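You operate a simulated robot arm through the tools that you are given. There is no shell and no other tool. Be economical: measure what you need, move in short steps, check, and stop when the job is done.

You run a simulated robot arm. Do the job below in one go: nothing can be reset, and whatever is moved stays where it is left.

TASK
Put the broom, the hand brush and the small blue box away.
Fine: the broom in its holder, brush and box in the upper sideboard drawer, shut again.
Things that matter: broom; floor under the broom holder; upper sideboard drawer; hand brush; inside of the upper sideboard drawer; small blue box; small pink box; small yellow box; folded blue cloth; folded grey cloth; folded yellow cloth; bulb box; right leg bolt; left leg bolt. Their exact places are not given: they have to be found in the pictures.

Only the result counts: the job must be done as asked and must still hold three seconds after the hand-in. Knocking over, shifting, dropping, spilling or breaking anything else fails it.

THE ROBOT
A 7-joint arm with a two-finger parallel gripper on a trunk, on a base that drives. Base frame: it is fixed to the floor where the robot stands at the start and does not move with it; the origin is under the middle of the robot, x ahead of it, y to its left, z up. Readings come in m, rad, newtons and seconds.
With the tool pointing down near the work surface it reaches from about 0.1 to 0.54 m from the robot's upright axis, wherever it stands. Its first joint turns from -2.007 to 2.007 rad. Places, roughly: floor under the broom holder [1.5, -0.3, 0]; upper sideboard drawer [0.5, -1, 0.4]; inside of the upper sideboard drawer [0.5, -1, 0.4]; right leg bolt [-0.5, -2.1, 0.8]; left leg bolt [0, -1.4, 0.8]; right bench leg [-0.3, -1.9, 0.7]; left bench leg [-0.1, -1.6, 0.7]; curtain catch [-3.2, 2.3, 1.1]; wall light switch [-0.8, 2.1, 1.2]; back light switch [-0.7, 2, 1.2]; lamp switch [1.5, 0.1, 1.8]; dimmer knob [0.4, 1, 1.3]; black wall lamp [0.8, 0.5, 1.8]; white wall lamp [1.1, 0.2, 1.8]; window handle [0.1, 1.2, 1.4]; radiator knob [0.2, 1.1, 0.7]. Payload 3.91 kg.
Tool frame: the origin (TCP) lies between the finger pads and is the grasp point; the fingertips stand 0.03 m ahead of it; z points along the fingers, y is the line along which they close. The gripper opens to 0.11 m. The fingers are 0.02 m wide and 0.01 m thick; the gripper's body (0.048 by 0.112 m) begins 0.055 m behind the TCP.
Orientation is told as [roll, pitch, yaw] about the base's x, y, z axes, in that order, counted from this pose: with the fingers straight down and closing along the base's y, the tool's x points along the base's -x, its y along +y and its z along -z.

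THE INTERFACE
- The arm moves only by the tool arm_command. Its argument "targets" is a list of rows, each a list of 3 entries, a list of its own where there are three numbers: the finger opening in m, from 0 to 0.11, then the shift along the tool's x, y, z in m, then the turn, a rotation vector about the tool's x, y, z in rad. In form: [[gripper, [dx, dy, dz], [rx, ry, rz]], ...]. A call has 1 to 10 rows; each row is the pose to reach, as a shift and turn from the pose commanded when the call began, along the tool's axes at that moment. A row lasts 0.2 s, in which the tool goes at most 0.05 m and 0.15 rad; a call with a longer step from one row to the next is refused whole, and so is a gripper value outside its range. Where a pose cannot be reached the arm comes as near as it can. A force on the tool above 40 N (or 10 N above the force at the start of the call, whichever is more), or a blocked arm, ends the call early, and 0.2 s more pass. The fingers move at their own pace (about 0.153 m/s each) and stop on an object; they squeeze with about 26 N. The grip force told is the motor's: it shows also when the fingers shut on nothing. Time passes only in rows, and 0.2 s behind the last, so rows that repeat a pose let the fingers close. It gives the time, the measured TCP pose, the force on the tool (base axes), the opening and the grip force at its end, in the units of the frame above (readings bear some noise), and new pictures: "show" is both (left out), scene, wrist or none.
- Cameras (640 x 400 px; columns grow to the right, rows downward): "scene" is now at [0.2219, 0.1631, 1.1427]; the picture's right is [-0.46, -0.89, 0.00], its down [-0.47, 0.25, -0.85] and it looks along [0.75, -0.39, -0.53] (base axes); focal length 250 px, centre (320, 200). "wrist" rides on the gripper at [0.072, 0.017, -0.103] in the tool frame; the picture's right is [-0.23, 0.97, 0.00], its down [-0.76, -0.18, -0.62] and it looks along [-0.61, -0.14, 0.78] (tool axes); focal length 222 px, centre (320, 200).
- slide_trunk(by): slides the trunk up (or, below 0, down) by that many m; the arm and the scene camera ride with it, the base frame stays. It gives what a move gives, with no picture.
- base_move(legs): drives the robot by 1 to 6 legs, each [ahead, left, turn to the left] in m, m and rad, along the robot's own axes; the way and the turn of a leg run together, so that a leg with both is an arc; at most 1.5 m and 3.142 rad a leg. The arm and the cameras ride along, it lands a little off, and it stops where it bumps. It gives what a move gives, and a new picture of the scene camera.
- head_to(pan, tilt): turns the head with the scene camera to pan (to the left, within 1.396 rad either way) and tilt (down, from -0.506 to 1.204), counted from straight ahead of the robot. It gives what a move gives, and a new picture of the scene camera.
- point_at(camera, pixels): there is no depth. For up to 12 entries [column, row, z] of the newest picture of that camera ("zoom" is the newest enlarged one), the place [x, y] in the base frame at which the ray of that pixel passes the height z, good to about 0.002 m. It takes no simulated time.
- inspect(camera, box): a new picture of the part [left, top, right, bottom] of that camera's present view, enlarged. It takes no simulated time.
- sign_off(): hands the job in; it is judged then, once.

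Keep the steps short. Do not move on a guess: measure, check each grasp and each placing, and mend mistakes. In all there are 80 turns and 260 pictures (those below and enlarged ones count). Leave the gripper open and the arm clear of the work at the hand-in unless told otherwise, and finish with a single line.

The tools are called after ">>>" as a command line: name --argument value ..., lists and objects as JSON in quotes. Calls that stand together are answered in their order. arm_command: Moves the arm, as the interface text tells. Its arguments: {"type":"object","properties":{"targets":{"type":"array","items":{"type":"array"}},"show":{"type":"string","enum":["both","scene","wrist","none"]}},"required":["targets"]} The other tools are called the same way: slide_trunk (by) slides the trunk up or down; base_move (legs) drives the base; head_to (pan, tilt) turns the head that bears the scene camera; point_at (camera, pixels) gives the place at which the rays of pixels pass given heights; inspect (camera, box) takes an enlarged picture of a part of a camera's view; sign_off () hands the job in.

At the start:

```text
time: 0.0
eef_pos: [0.5563, 0.0064, 0.8606]
tcp_rot: [-0.002, 0.0, 0.0]
contact_force: [0.6, 0.2, 0.3]
width: 0.1101
finger_force: 0.0
trunk travel left (down, up): [-0.475, 0.515]
robot x, y, heading: [0.0005, 0.0006, 0.002]
head pan, tilt: [-0.478, 0.564]
```

scene: 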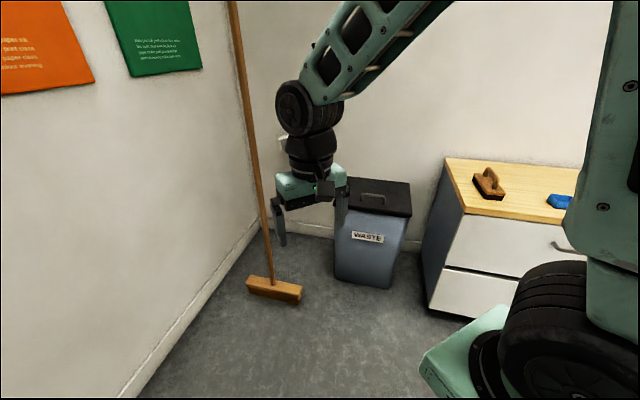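
wrist: 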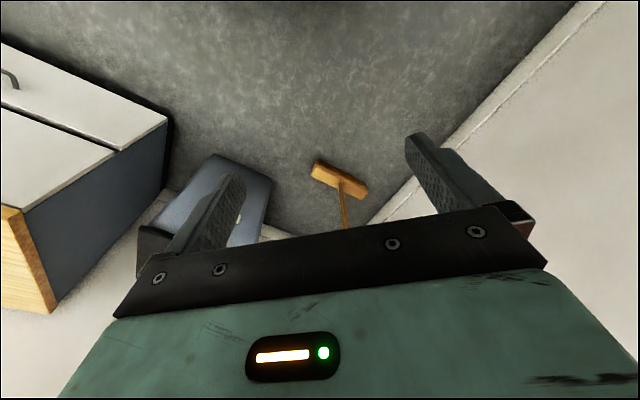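

I see the broom leaning in the corner, the waste bin, and the sideboard with the brush and blue box. I'll look around with the head first.

>>> head_to --pan -0.2 --tilt 0.1

>>> head_to --pan -1.2 --tilt 0.6

```text
time: 0.9
eef_pos: [0.5557, 0.0062, 0.8605]
tcp_rot: [-0.003, -0.001, -0.001]
contact_force: [-0.5, 0.8, -0.9]
width: 0.1097
finger_force: 0.1
trunk travel left (down, up): [-0.475, 0.515]
robot x, y, heading: [0.0002, -0.0003, -0.002]
head pan, tilt: [-0.201, 0.099]
```

scene: 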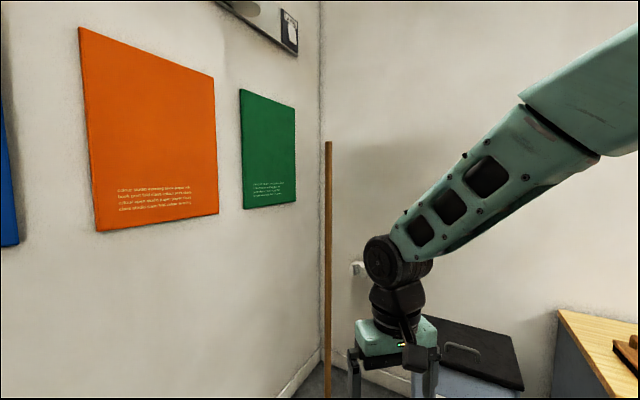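

```text
time: 2.2
eef_pos: [0.5549, 0.0064, 0.8603]
tcp_rot: [-0.003, -0.002, 0.001]
contact_force: [0.7, 0.2, 0.8]
width: 0.1098
finger_force: 0.0
trunk travel left (down, up): [-0.475, 0.515]
robot x, y, heading: [-0.0046, -0.0007, 0.004]
head pan, tilt: [-1.201, 0.6]
```

scene: 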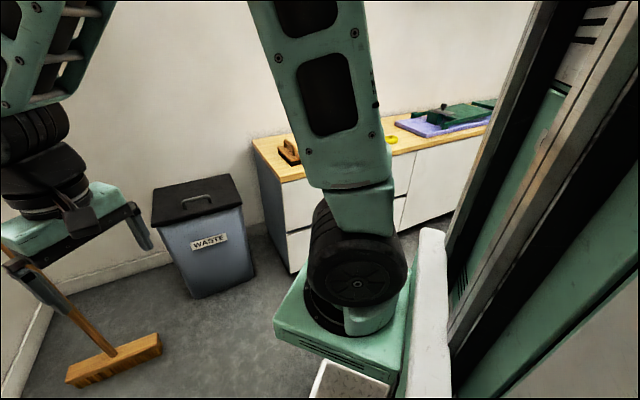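

The arm blocks part of the view. I'll look at the holder (white thing on the back wall) more closely.

>>> head_to --pan -0.3 --tilt 0.45

>>> inspect --camera "scene" --box '[240, 60, 480, 210]'

```text
time: 3.4
eef_pos: [0.5559, 0.0064, 0.8612]
tcp_rot: [-0.002, 0.001, 0.001]
contact_force: [0.1, 0.1, -0.3]
width: 0.1101
finger_force: 0.0
trunk travel left (down, up): [-0.475, 0.515]
robot x, y, heading: [-0.0012, 0.0035, -0.001]
head pan, tilt: [-0.3, 0.45]
```

scene: 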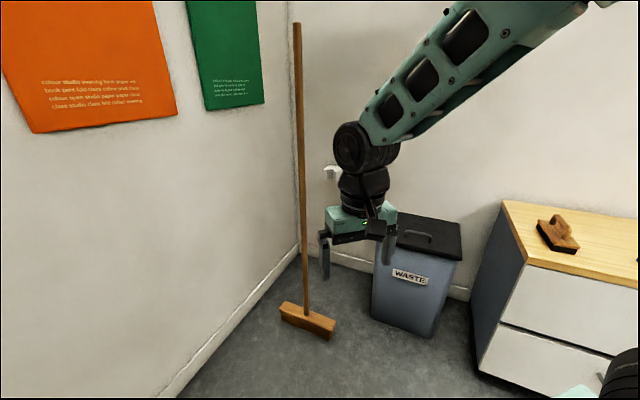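

```text
2.67 times, centred on (360, 135) of scene
```

zoom: 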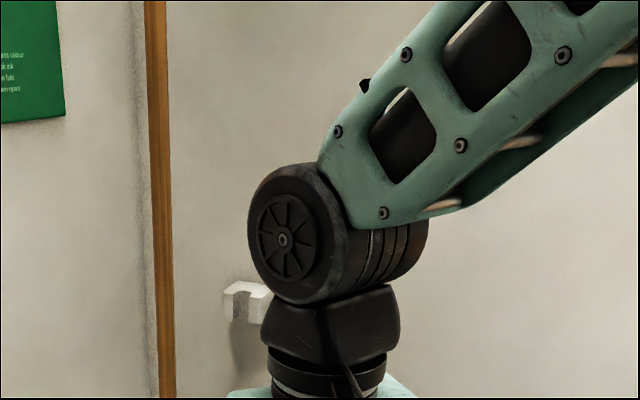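

Measure the broom foot, wall lines, bin and sideboard corners.

>>> point_at --camera "scene" --pixels '[[281, 313, 0.0], [330, 339, 0.0], [335, 322, 0.06], [281, 303, 0.06], [308, 308, 0.06], [299, 255, 0.0], [180, 390, 0.0], [370, 316, 0.0], [436, 337, 0.0], [468, 300, 0.0], [480, 372, 0.0], [300, 24, 1.3]]'

>>> base_move --legs '[[0, 0, 1.2]]'

>>> head_to --pan -1.39 --tilt 0.4

```text
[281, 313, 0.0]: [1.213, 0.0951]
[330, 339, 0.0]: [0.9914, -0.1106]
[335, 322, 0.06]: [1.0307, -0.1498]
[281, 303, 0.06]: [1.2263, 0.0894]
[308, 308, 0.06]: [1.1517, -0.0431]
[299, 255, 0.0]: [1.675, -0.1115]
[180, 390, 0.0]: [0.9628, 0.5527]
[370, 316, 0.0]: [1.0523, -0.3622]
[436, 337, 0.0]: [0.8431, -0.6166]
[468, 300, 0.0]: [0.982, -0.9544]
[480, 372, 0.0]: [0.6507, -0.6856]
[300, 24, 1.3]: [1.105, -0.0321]
```

```text
time: 6.8
eef_pos: [0.1913, 0.521, 0.8602]
tcp_rot: [-0.002, 0.001, 1.208]
contact_force: [-0.4, -0.4, -0.3]
width: 0.1102
finger_force: 0.0
trunk travel left (down, up): [-0.475, 0.515]
robot x, y, heading: [0.0021, 0.0011, 1.203]
head pan, tilt: [-0.3, 0.45]
```

scene: 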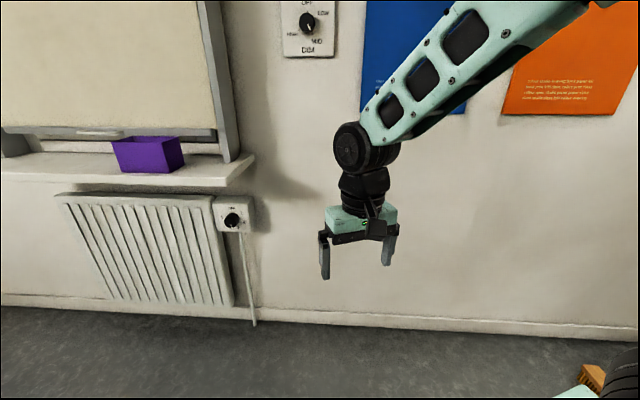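

```text
time: 8.1
eef_pos: [0.1917, 0.5214, 0.861]
tcp_rot: [-0.002, 0.001, 1.21]
contact_force: [0.3, 0.4, 0.6]
width: 0.1099
finger_force: 0.2
trunk travel left (down, up): [-0.475, 0.515]
robot x, y, heading: [-0.0012, 0.0029, 1.207]
head pan, tilt: [-1.389, 0.4]
```

scene: 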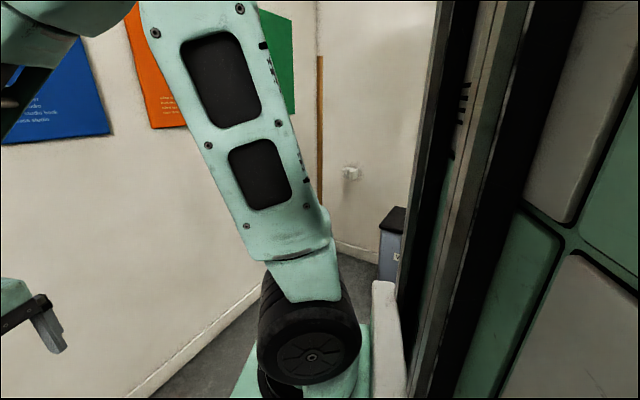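

Left-turned the trunk blocks the view. Turning right instead, with the head panned left, should clear it.

>>> base_move --legs '[[0, 0, -2.1]]'

>>> head_to --pan 0.75 --tilt 0.4

>>> inspect --camera "scene" --box '[240, 80, 400, 180]'

```text
time: 13.6
eef_pos: [0.3354, -0.4439, 0.8606]
tcp_rot: [-0.003, 0.0, -0.934]
contact_force: [-0.5, 0.0, -0.3]
width: 0.11
finger_force: 0.1
trunk travel left (down, up): [-0.475, 0.515]
robot x, y, heading: [0.0001, -0.0001, -0.933]
head pan, tilt: [-1.389, 0.4]
```

scene: 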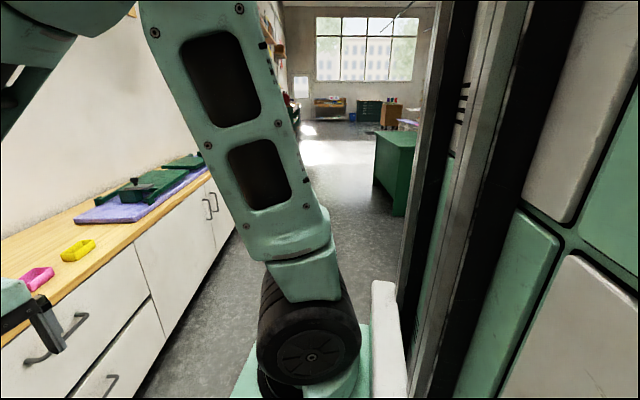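

```text
time: 15.7
eef_pos: [0.3337, -0.443, 0.8604]
tcp_rot: [-0.002, 0.0, -0.935]
contact_force: [-0.4, -0.3, -0.3]
width: 0.1099
finger_force: 0.1
trunk travel left (down, up): [-0.475, 0.515]
robot x, y, heading: [0.003, 0.0011, -0.934]
head pan, tilt: [0.75, 0.4]
```

scene: 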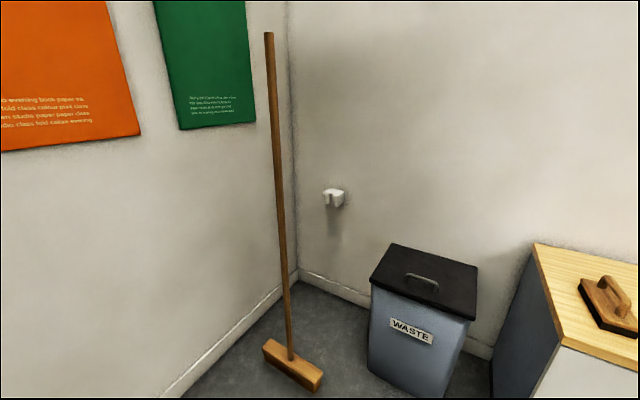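

```text
4.00 times, centred on (320, 130) of scene
```

zoom: 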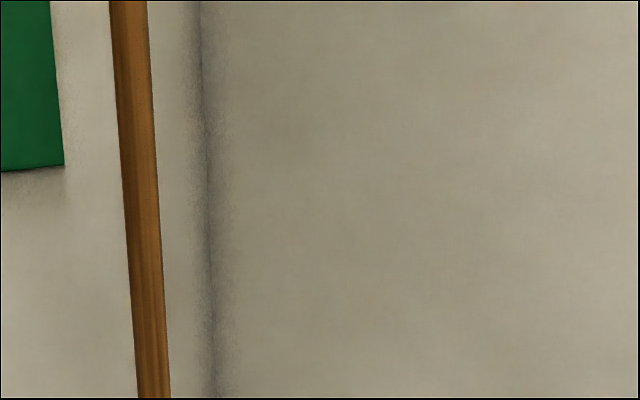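

>>> inspect --camera "scene" --box '[302, 175, 366, 215]'

>>> point_at --camera "scene" --pixels '[[263, 350, 0.05], [291, 360, 0.05], [322, 379, 0.05], [269, 33, 1.3], [269, 33, 1.4], [298, 281, 0.0], [370, 305, 0.0], [335, 193, 0.65], [335, 193, 0.7], [391, 245, 0.5], [477, 268, 0.5], [537, 245, 0.6]]'

```text
10.00 times, centred on (334, 195) of scene
```

zoom: 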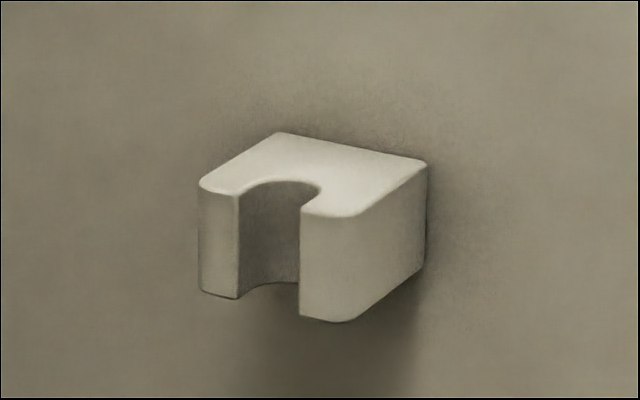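

```text
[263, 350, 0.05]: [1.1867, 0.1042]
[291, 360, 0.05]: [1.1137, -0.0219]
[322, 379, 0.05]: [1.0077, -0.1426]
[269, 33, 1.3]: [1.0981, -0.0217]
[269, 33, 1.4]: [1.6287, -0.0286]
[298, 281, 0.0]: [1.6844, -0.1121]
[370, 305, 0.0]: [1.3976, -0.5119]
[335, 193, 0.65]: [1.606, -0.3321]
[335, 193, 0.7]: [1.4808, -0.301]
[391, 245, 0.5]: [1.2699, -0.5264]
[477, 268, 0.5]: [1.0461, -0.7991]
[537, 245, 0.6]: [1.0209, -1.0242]
```

The holder is a U clip opening away from the wall. I'll measure the wall lines and the clip from this view more precisely.

>>> point_at --camera "scene" --pixels '[[310, 284, 0.0], [335, 293, 0.0], [365, 303, 0.0], [470, 341, 0.0], [488, 349, 0.0], [280, 299, 0.0], [220, 350, 0.0], [329.8, 188.2, 0.7], [344.8, 191.3, 0.7], [322, 193.2, 0.7], [336.5, 196.5, 0.7]]'

>>> inspect --camera "scene" --box '[230, 230, 550, 400]'

```text
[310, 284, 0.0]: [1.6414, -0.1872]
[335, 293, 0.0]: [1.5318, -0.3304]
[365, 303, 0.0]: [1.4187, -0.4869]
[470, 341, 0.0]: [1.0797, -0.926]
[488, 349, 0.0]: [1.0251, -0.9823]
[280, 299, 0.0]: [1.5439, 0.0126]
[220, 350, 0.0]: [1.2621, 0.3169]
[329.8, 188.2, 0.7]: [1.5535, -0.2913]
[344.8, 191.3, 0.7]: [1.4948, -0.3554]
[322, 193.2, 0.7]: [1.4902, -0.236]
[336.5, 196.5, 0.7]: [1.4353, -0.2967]
```

```text
2.00 times, centred on (390, 315) of scene
```

zoom: 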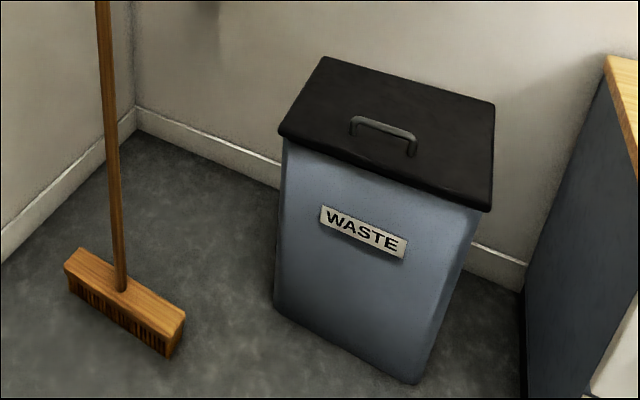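

My floor-line pixels were coarse; I'll re-measure on the enlarged picture.

>>> point_at --camera "zoom" --pixels '[[138, 130, 0.0], [278, 187, 0.0], [474, 270, 0.0], [520, 290, 0.0], [5, 262, 0.0], [66, 268, 0.06], [186, 316, 0.06], [82, 247, 0.06], [166, 356, 0.0], [121, 291, 0.07], [275, 306, 0.0], [417, 383, 0.0]]'

```text
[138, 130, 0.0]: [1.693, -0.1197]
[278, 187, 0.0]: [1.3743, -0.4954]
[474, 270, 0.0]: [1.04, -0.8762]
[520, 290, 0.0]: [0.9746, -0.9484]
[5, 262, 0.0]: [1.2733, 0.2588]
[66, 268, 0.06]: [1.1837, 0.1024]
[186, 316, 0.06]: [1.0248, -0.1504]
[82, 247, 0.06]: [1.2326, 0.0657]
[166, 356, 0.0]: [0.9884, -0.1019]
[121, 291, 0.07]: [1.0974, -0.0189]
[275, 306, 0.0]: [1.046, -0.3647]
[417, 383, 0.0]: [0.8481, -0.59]
```

Wall normal heading is about −0.72 rad; broom head already lies parallel to the wall; handle vertical near (1.10,−0.02), clip near (1.47,−0.28, 0.69). I'll square the robot to the wall and shift toward the broom.

>>> base_move --legs '[[0, 0, 0.21], [0, 0.55, 0], [0.12, 0, 0]]'

>>> head_to --pan 0.0 --tilt 0.45

```text
time: 20.4
eef_pos: [0.8691, -0.0494, 0.8601]
tcp_rot: [-0.001, 0.001, -0.744]
contact_force: [0.3, -0.5, -0.2]
width: 0.11
finger_force: 0.2
trunk travel left (down, up): [-0.475, 0.515]
robot x, y, heading: [0.4593, 0.3226, -0.742]
head pan, tilt: [0.75, 0.4]
```

scene: 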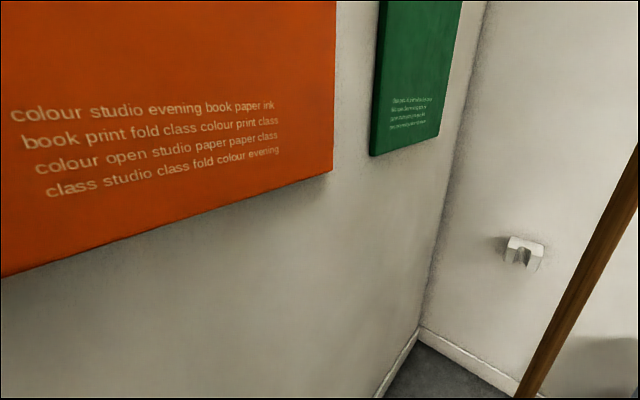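

```text
time: 21.5
eef_pos: [0.8683, -0.0499, 0.8617]
tcp_rot: [-0.001, -0.001, -0.744]
contact_force: [0.3, 0.9, 0.5]
width: 0.1102
finger_force: 0.1
trunk travel left (down, up): [-0.475, 0.515]
robot x, y, heading: [0.4564, 0.3234, -0.744]
head pan, tilt: [0.0, 0.45]
```

scene: 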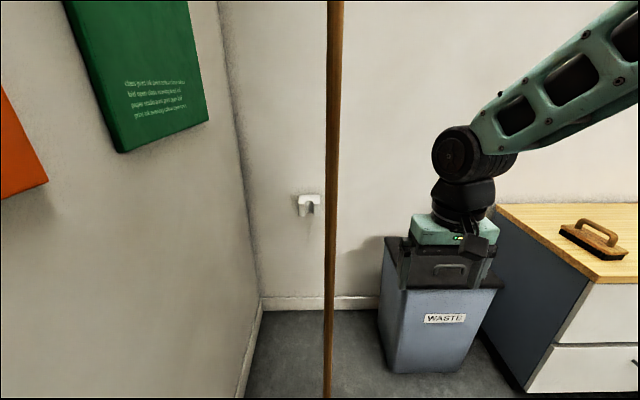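

Now zoom on the clip and triangulate.

>>> inspect --camera "scene" --box '[278, 185, 342, 225]'

>>> point_at --camera "scene" --pixels '[[328.5, 390, 0.2], [333, 100, 1.05], [334, 10, 1.2], [333, 100, 1.0], [261, 308, 0.0], [372, 306, 0.0]]'

```text
10.00 times, centred on (310, 205) of scene
```

zoom: 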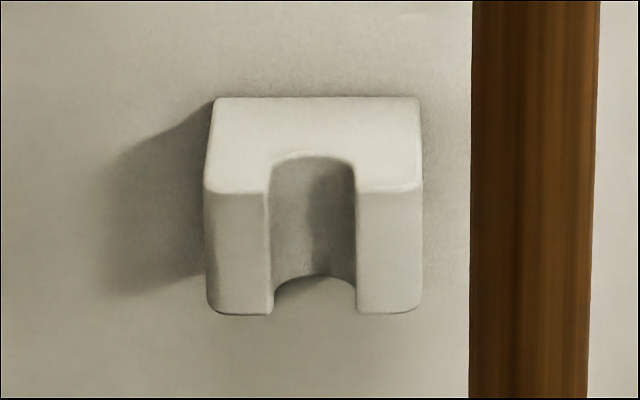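

```text
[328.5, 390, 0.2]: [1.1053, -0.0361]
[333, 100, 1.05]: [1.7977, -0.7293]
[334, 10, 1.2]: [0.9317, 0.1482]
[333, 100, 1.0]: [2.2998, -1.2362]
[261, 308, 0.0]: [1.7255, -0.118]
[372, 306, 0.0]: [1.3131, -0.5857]
```

>>> point_at --camera "zoom" --pixels '[[215, 97, 0.7], [418, 97, 0.7], [207, 188, 0.7], [420, 190, 0.7], [313, 189, 0.7], [314, 155, 0.7], [313, 314, 0.65], [207, 188, 0.68], [420, 190, 0.68], [215, 97, 0.72], [207, 188, 0.72]]'

```text
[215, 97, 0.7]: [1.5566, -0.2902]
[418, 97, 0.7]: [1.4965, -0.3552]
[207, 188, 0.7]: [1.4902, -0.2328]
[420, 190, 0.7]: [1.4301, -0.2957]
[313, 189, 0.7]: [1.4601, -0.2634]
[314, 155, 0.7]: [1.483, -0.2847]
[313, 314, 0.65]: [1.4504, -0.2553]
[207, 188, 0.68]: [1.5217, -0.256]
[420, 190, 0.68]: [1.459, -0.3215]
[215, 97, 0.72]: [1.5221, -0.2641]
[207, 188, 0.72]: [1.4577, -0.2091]
```

Clip: z 0.645–0.70, slot centre ≈ n 1.267 along the wall normal (heading −0.745), t 0.796; handle at n 0.823, t 0.730. Now I turn the tool horizontal and shift it left in line with the handle.

>>> arm_command --targets '[[0.11, [0, 0.017, 0.008], [0, -0.15, 0]], [0.11, [0, 0.034, 0.016], [0, -0.3, 0]], [0.11, [0, 0.051, 0.024], [0, -0.45, 0]], [0.11, [0, 0.068, 0.032], [0, -0.6, 0]], [0.11, [0, 0.085, 0.04], [0, -0.75, 0]], [0.11, [0, 0.102, 0.048], [0, -0.9, 0]], [0.11, [0, 0.119, 0.056], [0, -1.05, 0]], [0.11, [0, 0.136, 0.064], [0, -1.2, 0]], [0.11, [0, 0.153, 0.072], [0, -1.35, 0]], [0.11, [0, 0.178, 0.08], [0, -1.5, 0]]]'

```text
time: 23.7
eef_pos: [0.9885, 0.0838, 0.7806]
tcp_rot: [0.001, -1.501, -0.743]
contact_force: [0.3, 0.3, 0.4]
width: 0.11
finger_force: 0.1
trunk travel left (down, up): [-0.475, 0.515]
robot x, y, heading: [0.461, 0.3232, -0.743]
head pan, tilt: [0.0, 0.45]
```

scene: 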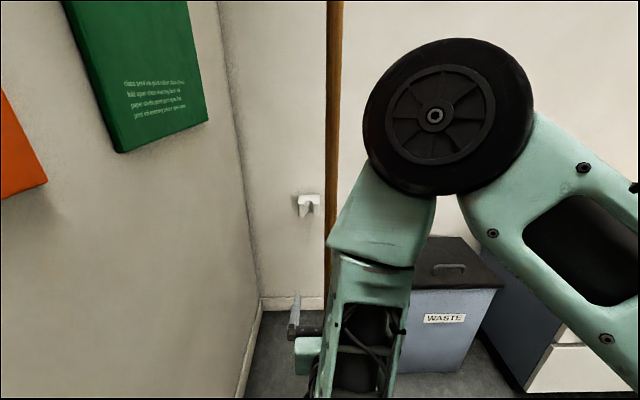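
wrist: 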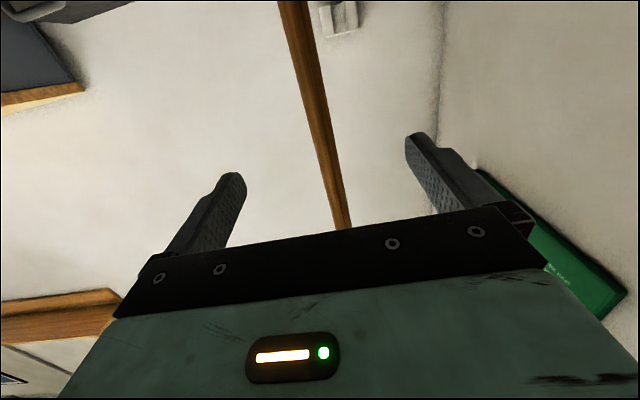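

Handle sits between the fingers in the wrist view; TCP t = 0.732 matches. Level the tool and advance 0.12 first.

>>> arm_command --targets '[[0.11, [0, 0, 0.03], [0, -0.035, 0]], [0.11, [0, 0, 0.06], [0, -0.07, 0]], [0.11, [0, 0, 0.09], [0, -0.07, 0]], [0.11, [0, 0, 0.12], [0, -0.07, 0]]]'

```text
time: 24.7
eef_pos: [1.0788, 0.0029, 0.7685]
tcp_rot: [-1.087, -1.57, 0.344]
contact_force: [0.4, 0.7, 0.1]
width: 0.1099
finger_force: 0.0
trunk travel left (down, up): [-0.475, 0.515]
robot x, y, heading: [0.4535, 0.3206, -0.744]
head pan, tilt: [0.0, 0.45]
```

scene: 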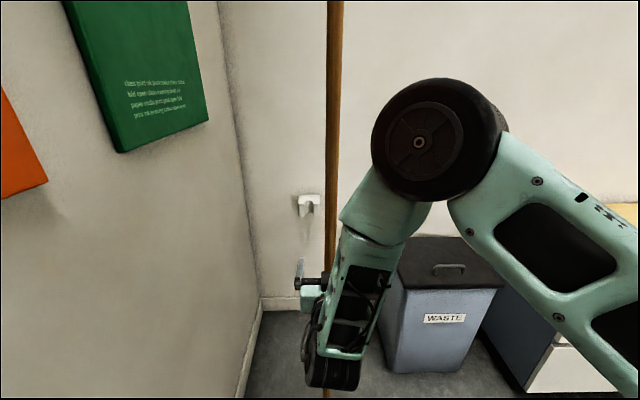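
wrist: 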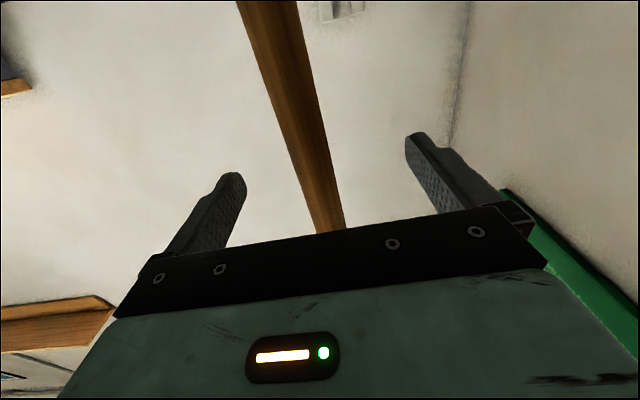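

Advance 0.033 more and close gently.

>>> arm_command --targets '[[0.11, [0, 0, 0.033], [0, 0, 0]], [0.06, [0, 0, 0.033], [0, 0, 0]], [0.02, [0, 0, 0.033], [0, 0, 0]], [0.01, [0, 0, 0.033], [0, 0, 0]], [0.01, [0, 0, 0.033], [0, 0, 0]]]'

```text
time: 25.9
eef_pos: [1.1018, -0.0223, 0.7709]
tcp_rot: [-1.593, -1.568, 0.847]
contact_force: [-0.5, -2.4, 0.2]
width: 0.0259
finger_force: 26.2
trunk travel left (down, up): [-0.475, 0.515]
robot x, y, heading: [0.4583, 0.32, -0.743]
head pan, tilt: [0.0, 0.45]
```

scene: 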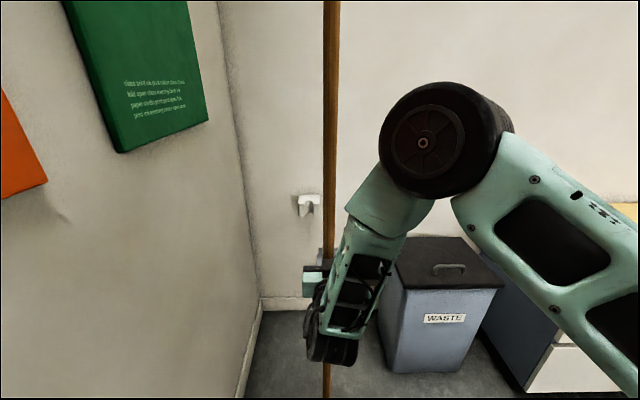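
wrist: 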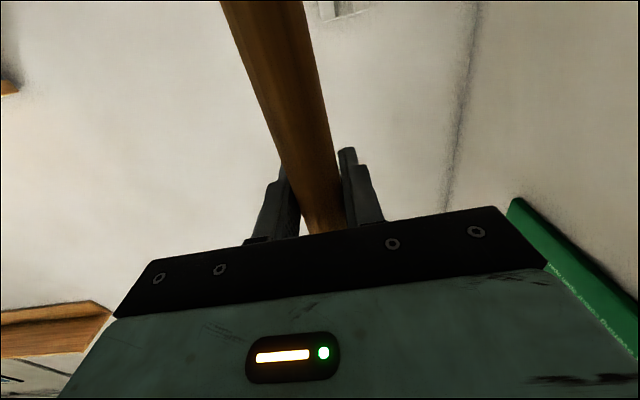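

Gripped (width 0.026). Lift 15 mm and shift 0.065 left (toward the clip's lateral place).

>>> arm_command --targets '[[0.01, [-0.008, 0, 0], [0, 0, 0]], [0.01, [-0.015, 0, 0], [0, 0, 0]], [0.01, [-0.015, 0.02, 0], [0, 0, 0]], [0.01, [-0.015, 0.042, 0], [0, 0, 0]], [0.01, [-0.015, 0.065, 0], [0, 0, 0]], [0.01, [-0.015, 0.065, 0], [0, 0, 0]]]'

>>> base_move --legs '[[0.34, 0, 0]]'

```text
time: 27.3
eef_pos: [1.1486, 0.026, 0.7879]
tcp_rot: [-0.993, -1.567, 0.25]
contact_force: [-0.1, 0.1, -9.7]
width: 0.0258
finger_force: 25.8
trunk travel left (down, up): [-0.475, 0.515]
robot x, y, heading: [0.4556, 0.3214, -0.744]
head pan, tilt: [0.0, 0.45]
```

scene: 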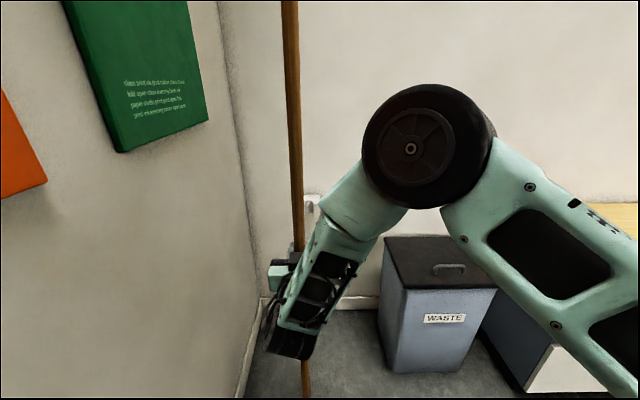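
wrist: 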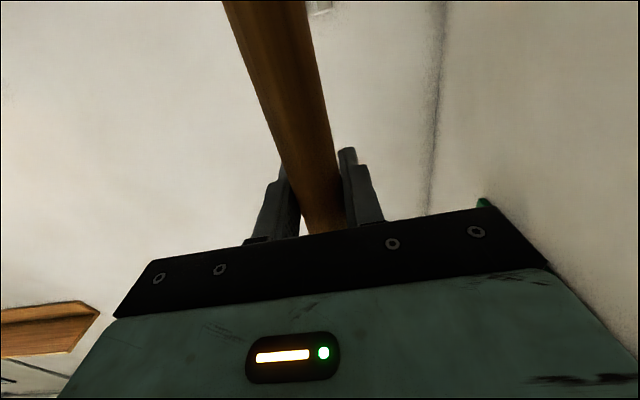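

```text
time: 29.6
eef_pos: [1.4043, -0.2176, 0.7879]
tcp_rot: [-0.816, -1.569, 0.064]
contact_force: [0.0, -0.1, -10.3]
width: 0.0258
finger_force: 26.4
trunk travel left (down, up): [-0.475, 0.515]
robot x, y, heading: [0.7154, 0.0811, -0.748]
head pan, tilt: [0.0, 0.45]
```

scene: 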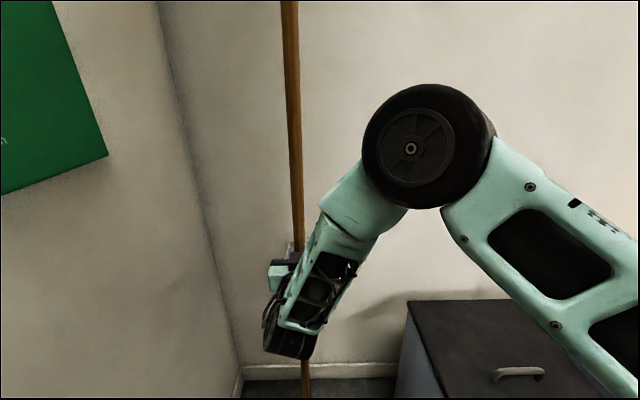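

Broom is before the clip (n 1.180, t 0.792; target t 0.796). The gripper hides the clip from the scene camera; raising the trunk and lowering the arm equally will let me look over it.

>>> slide_trunk --by 0.2

>>> arm_command --targets '[[0.01, [0.04, 0, 0], [0, 0, 0]], [0.01, [0.08, 0, 0], [0, 0, 0]], [0.01, [0.12, 0, 0], [0, 0, 0]], [0.01, [0.16, 0, 0], [0, 0, 0]], [0.01, [0.2, 0.004, 0], [0, 0, 0]], [0.01, [0.2, 0.004, 0], [0, 0, 0]]]' --show "scene"

>>> head_to --pan 0.1 --tilt 0.75

```text
time: 31.7
eef_pos: [1.4043, -0.2185, 0.9873]
tcp_rot: [-0.713, -1.569, -0.039]
contact_force: [0.0, 0.3, -10.6]
width: 0.0256
finger_force: 26.0
trunk travel left (down, up): [-0.675, 0.315]
robot x, y, heading: [0.7164, 0.0837, -0.752]
head pan, tilt: [0.0, 0.45]
```

```text
time: 33.1
eef_pos: [1.4097, -0.2149, 0.7862]
tcp_rot: [-0.656, -1.569, -0.095]
contact_force: [-0.3, 0.1, -9.7]
width: 0.0257
finger_force: 26.3
trunk travel left (down, up): [-0.675, 0.315]
robot x, y, heading: [0.7139, 0.0838, -0.746]
head pan, tilt: [0.0, 0.45]
```

scene: 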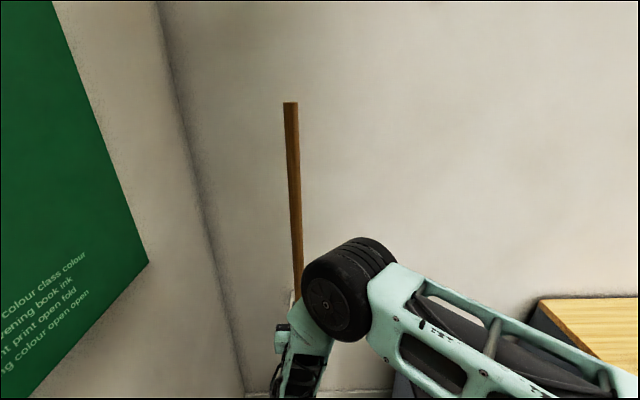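

```text
time: 33.9
eef_pos: [1.409, -0.2152, 0.7873]
tcp_rot: [-0.732, -1.568, -0.017]
contact_force: [0.1, -0.2, -10.6]
width: 0.0255
finger_force: 25.8
trunk travel left (down, up): [-0.675, 0.315]
robot x, y, heading: [0.7182, 0.0852, -0.751]
head pan, tilt: [0.099, 0.75]
```

scene: 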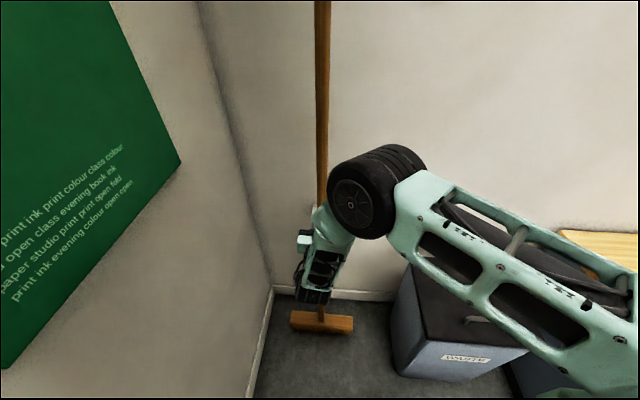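

>>> inspect --camera "scene" --box '[280, 180, 376, 240]'

>>> inspect --camera "scene" --box '[250, 280, 410, 380]'

```text
6.67 times, centred on (328, 210) of scene
```

zoom: 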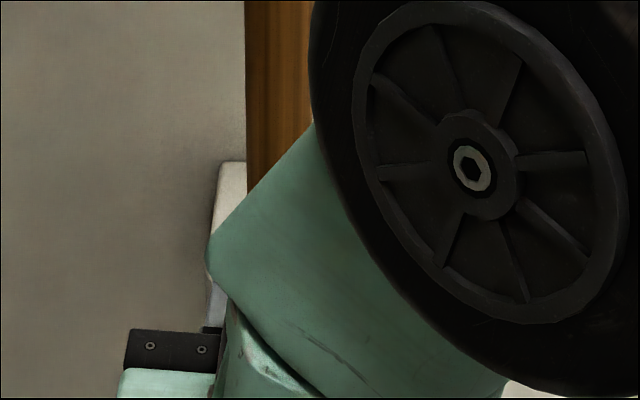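

```text
4.00 times, centred on (330, 330) of scene
```

zoom: 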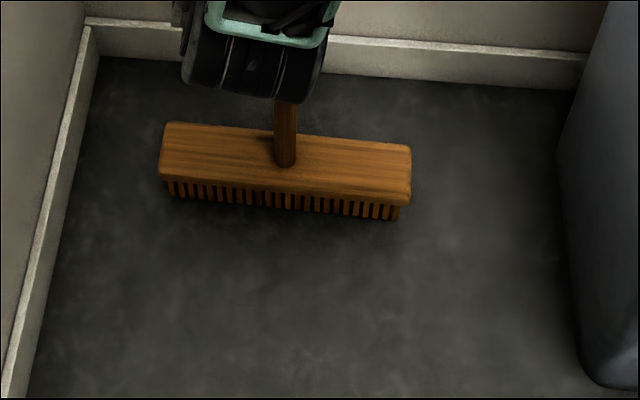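

Broom head is parallel to the wall. Re-check the clip's left back corner from this viewpoint.

>>> point_at --camera "scene" --pixels '[[313.3, 204.4, 0.7], [316.8, 200, 0.7], [311.3, 215, 0.7]]'

```text
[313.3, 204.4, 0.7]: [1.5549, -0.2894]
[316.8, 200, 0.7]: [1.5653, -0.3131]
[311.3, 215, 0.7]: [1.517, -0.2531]
```

Alignment confirmed (t 0.797). Advance 0.08 slowly into the slot.

>>> arm_command --targets '[[0.01, [0, 0, 0.02], [0, 0, 0]], [0.01, [0, 0, 0.04], [0, 0, 0]], [0.01, [0, 0, 0.055], [0, 0, 0]], [0.01, [0, 0, 0.065], [0, 0, 0]], [0.01, [0, 0, 0.073], [0, 0, 0]], [0.01, [0, 0, 0.08], [0, 0, 0]]]'

```text
time: 35.3
eef_pos: [1.4662, -0.2704, 0.7896]
tcp_rot: [-0.764, -1.569, 0.013]
contact_force: [-0.3, 0.3, -10.8]
width: 0.0259
finger_force: 26.4
trunk travel left (down, up): [-0.675, 0.315]
robot x, y, heading: [0.7148, 0.0836, -0.752]
head pan, tilt: [0.099, 0.75]
```

scene: 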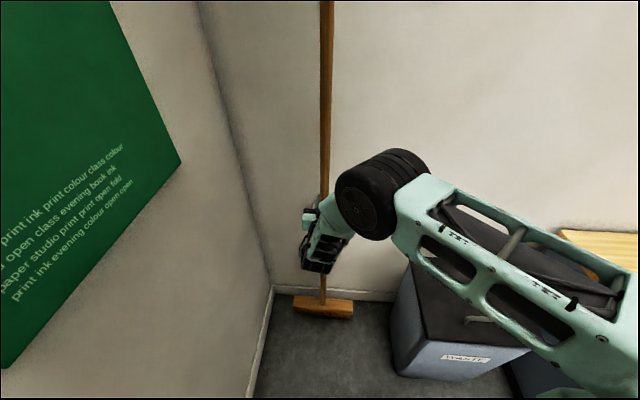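
wrist: 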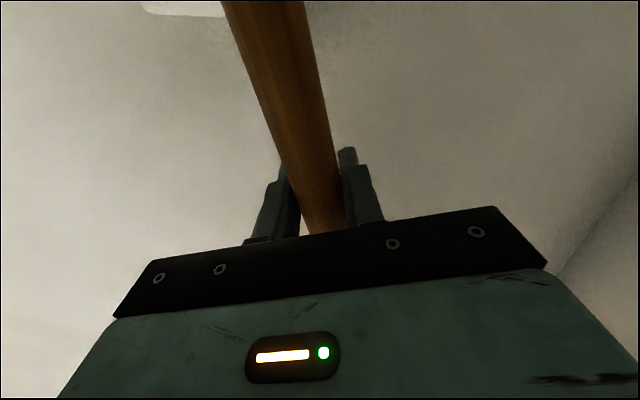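

No resistance; handle is in the slot (n 1.261). Go 5 mm deeper and lower back to the floor (z ≈ 0.771).

>>> arm_command --targets '[[0.01, [0, 0.001, 0.005], [0, 0, 0]], [0.01, [0.008, 0.001, 0.005], [0, 0, 0]], [0.01, [0.013, 0.001, 0.005], [0, 0, 0]], [0.01, [0.016, 0.001, 0.005], [0, 0, 0]], [0.01, [0.018, 0.001, 0.005], [0, 0, 0]]]'

>>> inspect --camera "scene" --box '[250, 170, 410, 330]'

```text
time: 36.5
eef_pos: [1.4702, -0.2719, 0.7715]
tcp_rot: [-2.843, -1.568, 2.092]
contact_force: [-2.1, -0.5, -1.3]
width: 0.0258
finger_force: 26.5
trunk travel left (down, up): [-0.675, 0.315]
robot x, y, heading: [0.7165, 0.0821, -0.753]
head pan, tilt: [0.099, 0.75]
```

scene: 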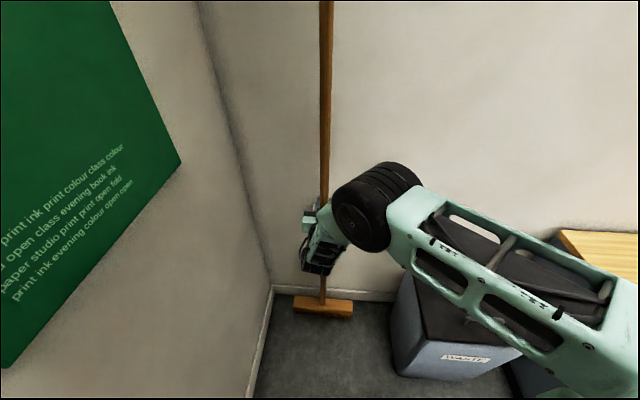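
wrist: 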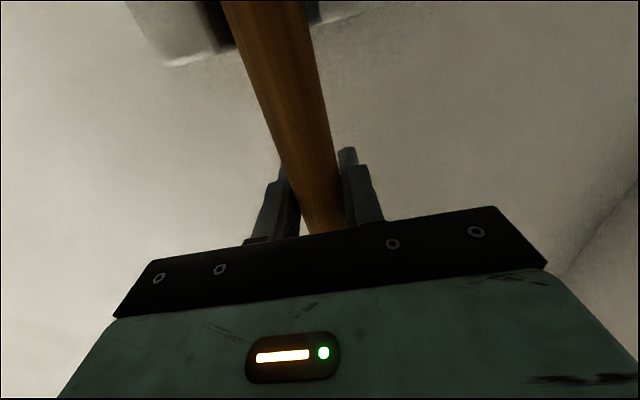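

```text
2.50 times, centred on (330, 250) of scene
```

zoom: 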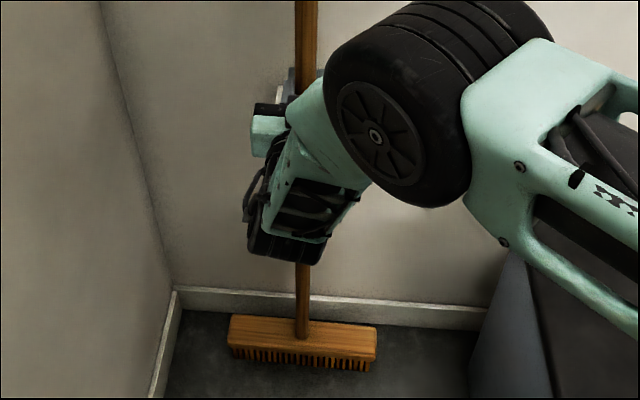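

Weight is on the floor and the handle sits between the prongs. Open and back off slowly.

>>> arm_command --targets '[[0.05, [0, 0, 0], [0, 0, 0]], [0.11, [0, 0, 0], [0, 0, 0]], [0.11, [0, 0, -0.02], [0, 0, 0]], [0.11, [0, 0, -0.05], [0, 0, 0]], [0.11, [0, 0, -0.09], [0, 0, 0]], [0.11, [0, 0, -0.13], [0, 0, 0]]]'

>>> inspect --camera "scene" --box '[250, 170, 410, 330]'

```text
time: 37.9
eef_pos: [1.3706, -0.1827, 0.7698]
tcp_rot: [-1.431, -1.57, 0.68]
contact_force: [-0.4, -0.2, 0.3]
width: 0.1098
finger_force: 0.2
trunk travel left (down, up): [-0.675, 0.315]
robot x, y, heading: [0.7135, 0.0802, -0.756]
head pan, tilt: [0.099, 0.75]
```

scene: 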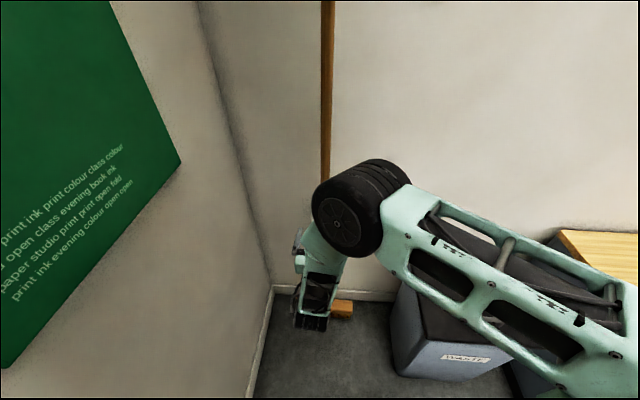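
wrist: 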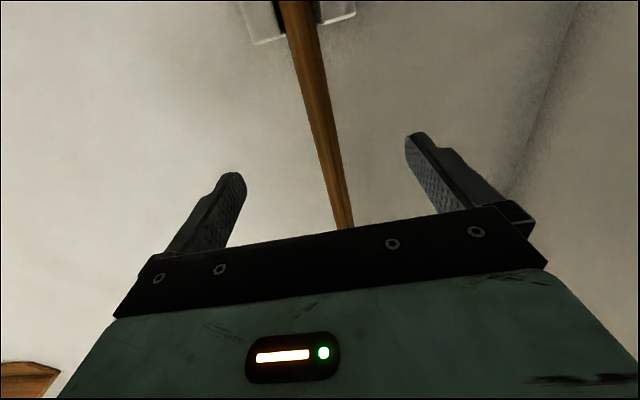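

```text
2.50 times, centred on (330, 250) of scene
```

zoom: 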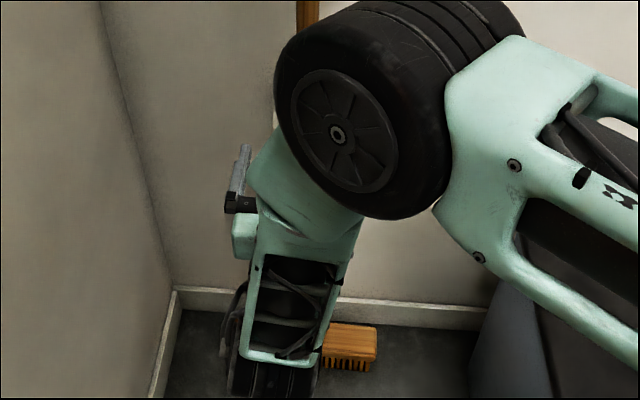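

Broom stands in its clip. Back away from the wall, then look at the sideboard.

>>> base_move --legs '[[-0.45, 0, 0], [0, -0.75, 0]]'

>>> head_to --pan 0.5 --tilt 0.5

>>> head_to --pan -0.2 --tilt 0.75

```text
time: 44.4
eef_pos: [0.4998, -0.4403, 0.7697]
tcp_rot: [-0.934, -1.568, 0.164]
contact_force: [0.2, -0.1, 0.1]
width: 0.1101
finger_force: 0.0
trunk travel left (down, up): [-0.675, 0.315]
robot x, y, heading: [-0.1534, -0.1588, -0.773]
head pan, tilt: [0.099, 0.75]
```

scene: 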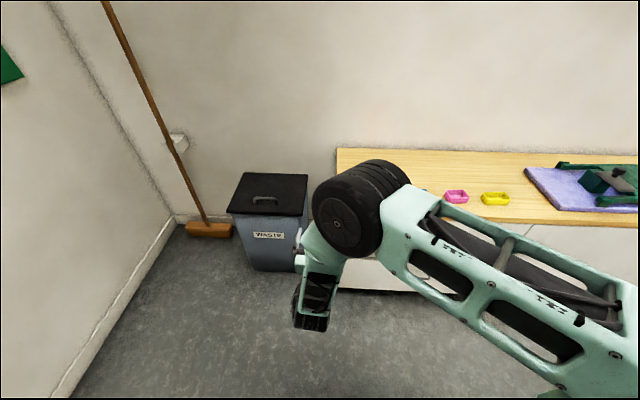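

```text
time: 45.3
eef_pos: [0.4993, -0.4411, 0.7693]
tcp_rot: [-0.968, -1.57, 0.196]
contact_force: [0.0, -0.3, -0.3]
width: 0.11
finger_force: 0.1
trunk travel left (down, up): [-0.675, 0.315]
robot x, y, heading: [-0.1494, -0.1587, -0.774]
head pan, tilt: [0.499, 0.499]
```

scene: 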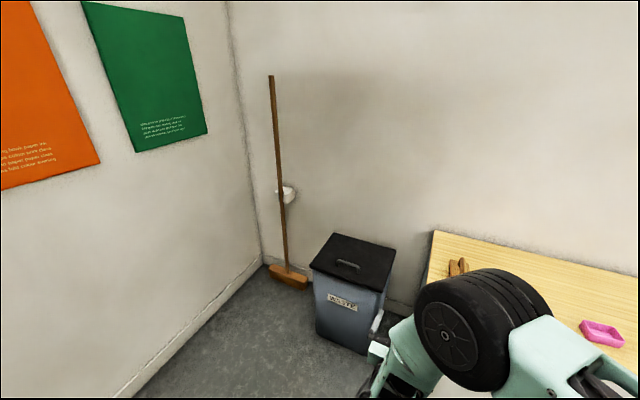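

```text
time: 46.4
eef_pos: [0.4994, -0.4416, 0.7707]
tcp_rot: [-0.973, -1.569, 0.198]
contact_force: [-0.1, 0.3, -0.2]
width: 0.1098
finger_force: 0.1
trunk travel left (down, up): [-0.675, 0.315]
robot x, y, heading: [-0.151, -0.1622, -0.774]
head pan, tilt: [-0.201, 0.75]
```

scene: 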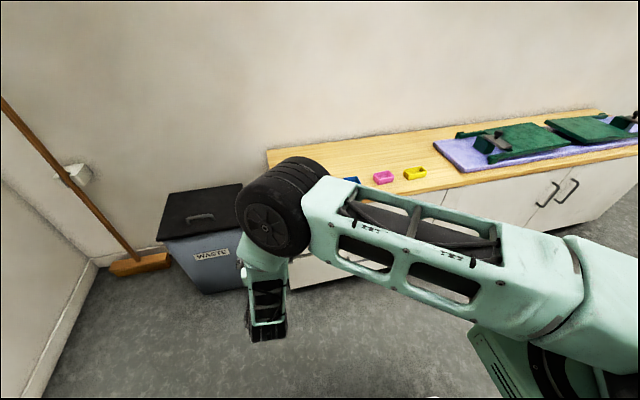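

Check the broom in the clip closely, then reposition to see the sideboard.

>>> head_to --pan 0.5 --tilt 0.5

>>> inspect --camera "scene" --box '[256, 175, 320, 215]'

>>> inspect --camera "scene" --box '[230, 230, 390, 330]'

```text
time: 47.4
eef_pos: [0.5008, -0.4406, 0.7699]
tcp_rot: [-0.952, -1.567, 0.177]
contact_force: [-0.3, -0.3, 0.2]
width: 0.1098
finger_force: 0.1
trunk travel left (down, up): [-0.675, 0.315]
robot x, y, heading: [-0.152, -0.1609, -0.772]
head pan, tilt: [0.499, 0.499]
```

scene: 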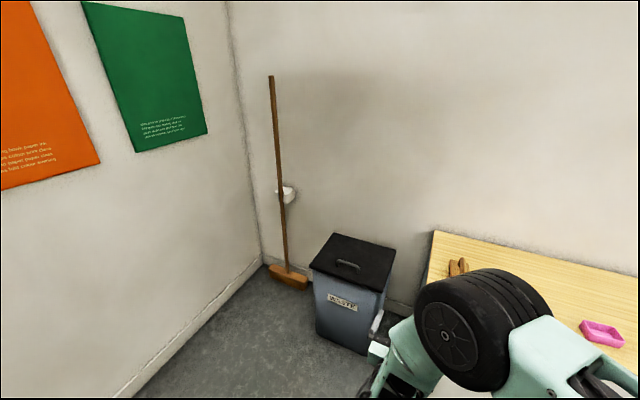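

```text
10.00 times, centred on (288, 195) of scene
```

zoom: 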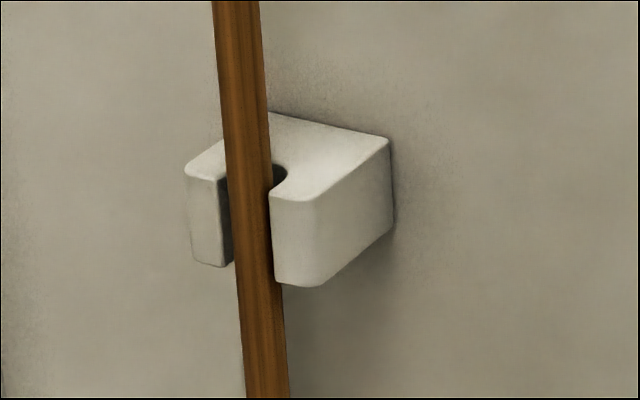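

```text
4.00 times, centred on (310, 280) of scene
```

zoom: 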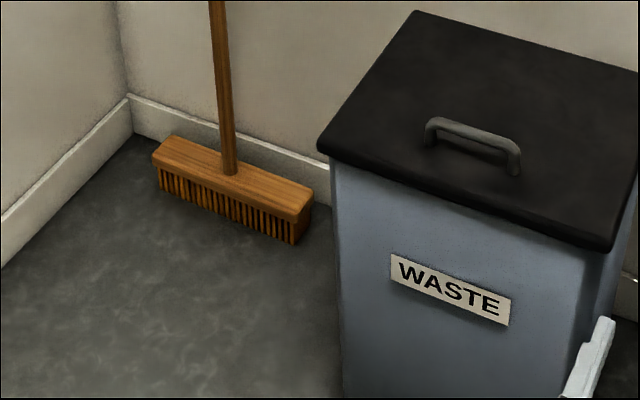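

Handle is in the clip's seat, broom standing upright. Now shift left and turn right so the head sees the sideboard past the arm.

>>> base_move --legs '[[0, 0.35, 0], [0, 0, -0.6]]'

>>> head_to --pan 0.3 --tilt 0.6

```text
time: 51.3
eef_pos: [0.4689, -0.514, 0.7704]
tcp_rot: [-0.933, -1.57, -0.444]
contact_force: [-0.1, 0.5, 0.0]
width: 0.1101
finger_force: 0.1
trunk travel left (down, up): [-0.675, 0.315]
robot x, y, heading: [0.0907, 0.0846, -1.369]
head pan, tilt: [0.499, 0.499]
```

scene: 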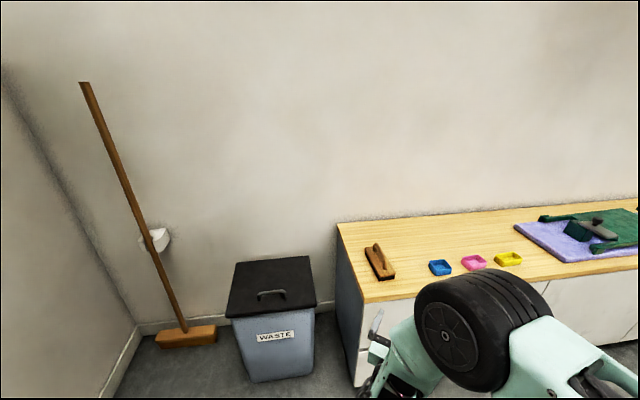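

```text
time: 52.1
eef_pos: [0.4688, -0.5134, 0.7705]
tcp_rot: [-0.986, -1.569, -0.388]
contact_force: [0.1, 0.2, 0.0]
width: 0.11
finger_force: 0.1
trunk travel left (down, up): [-0.675, 0.315]
robot x, y, heading: [0.0924, 0.0828, -1.375]
head pan, tilt: [0.3, 0.6]
```

scene: 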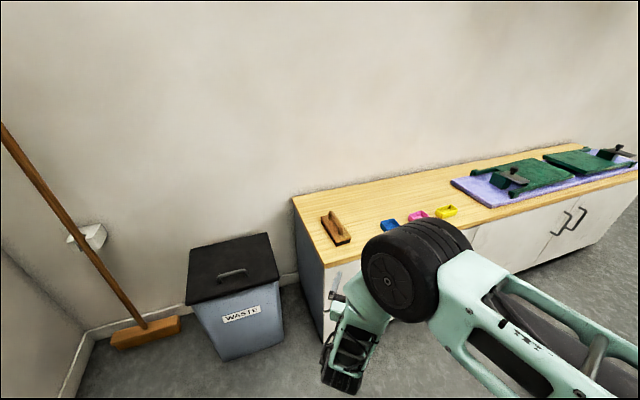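

>>> base_move --legs '[[0, 0, -0.7]]'

>>> head_to --pan 0.95 --tilt 0.7

>>> inspect --camera "scene" --box '[180, 160, 500, 360]'

```text
time: 54.3
eef_pos: [-0.005, -0.6164, 0.7709]
tcp_rot: [-0.936, -1.569, -1.139]
contact_force: [0.2, -0.3, -0.2]
width: 0.11
finger_force: 0.0
trunk travel left (down, up): [-0.675, 0.315]
robot x, y, heading: [0.0876, 0.0873, -2.073]
head pan, tilt: [0.3, 0.6]
```

scene: 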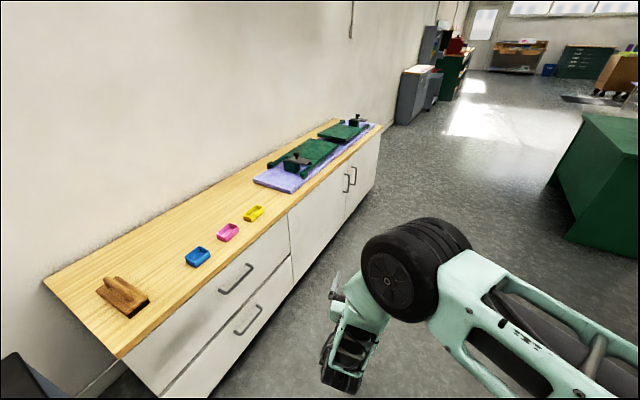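

```text
time: 55.4
eef_pos: [-0.0055, -0.618, 0.7708]
tcp_rot: [-0.955, -1.569, -1.119]
contact_force: [0.3, 0.0, 0.1]
width: 0.1103
finger_force: 0.1
trunk travel left (down, up): [-0.675, 0.315]
robot x, y, heading: [0.0891, 0.0874, -2.07]
head pan, tilt: [0.949, 0.7]
```

scene: 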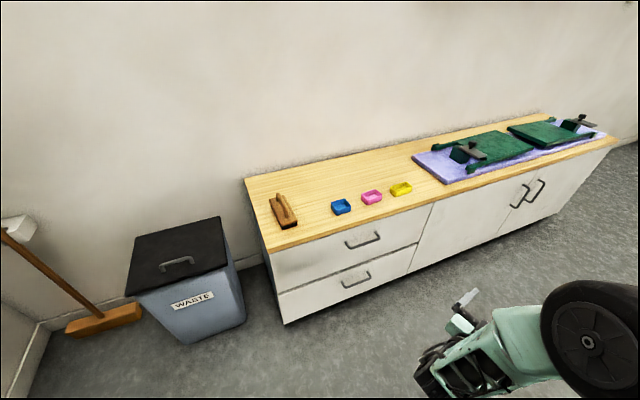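

```text
2.00 times, centred on (340, 260) of scene
```

zoom: 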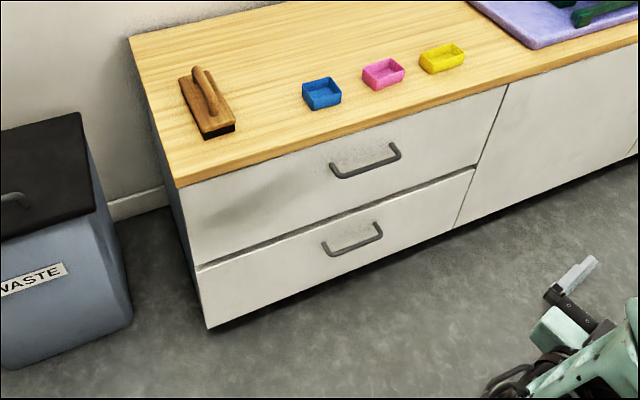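

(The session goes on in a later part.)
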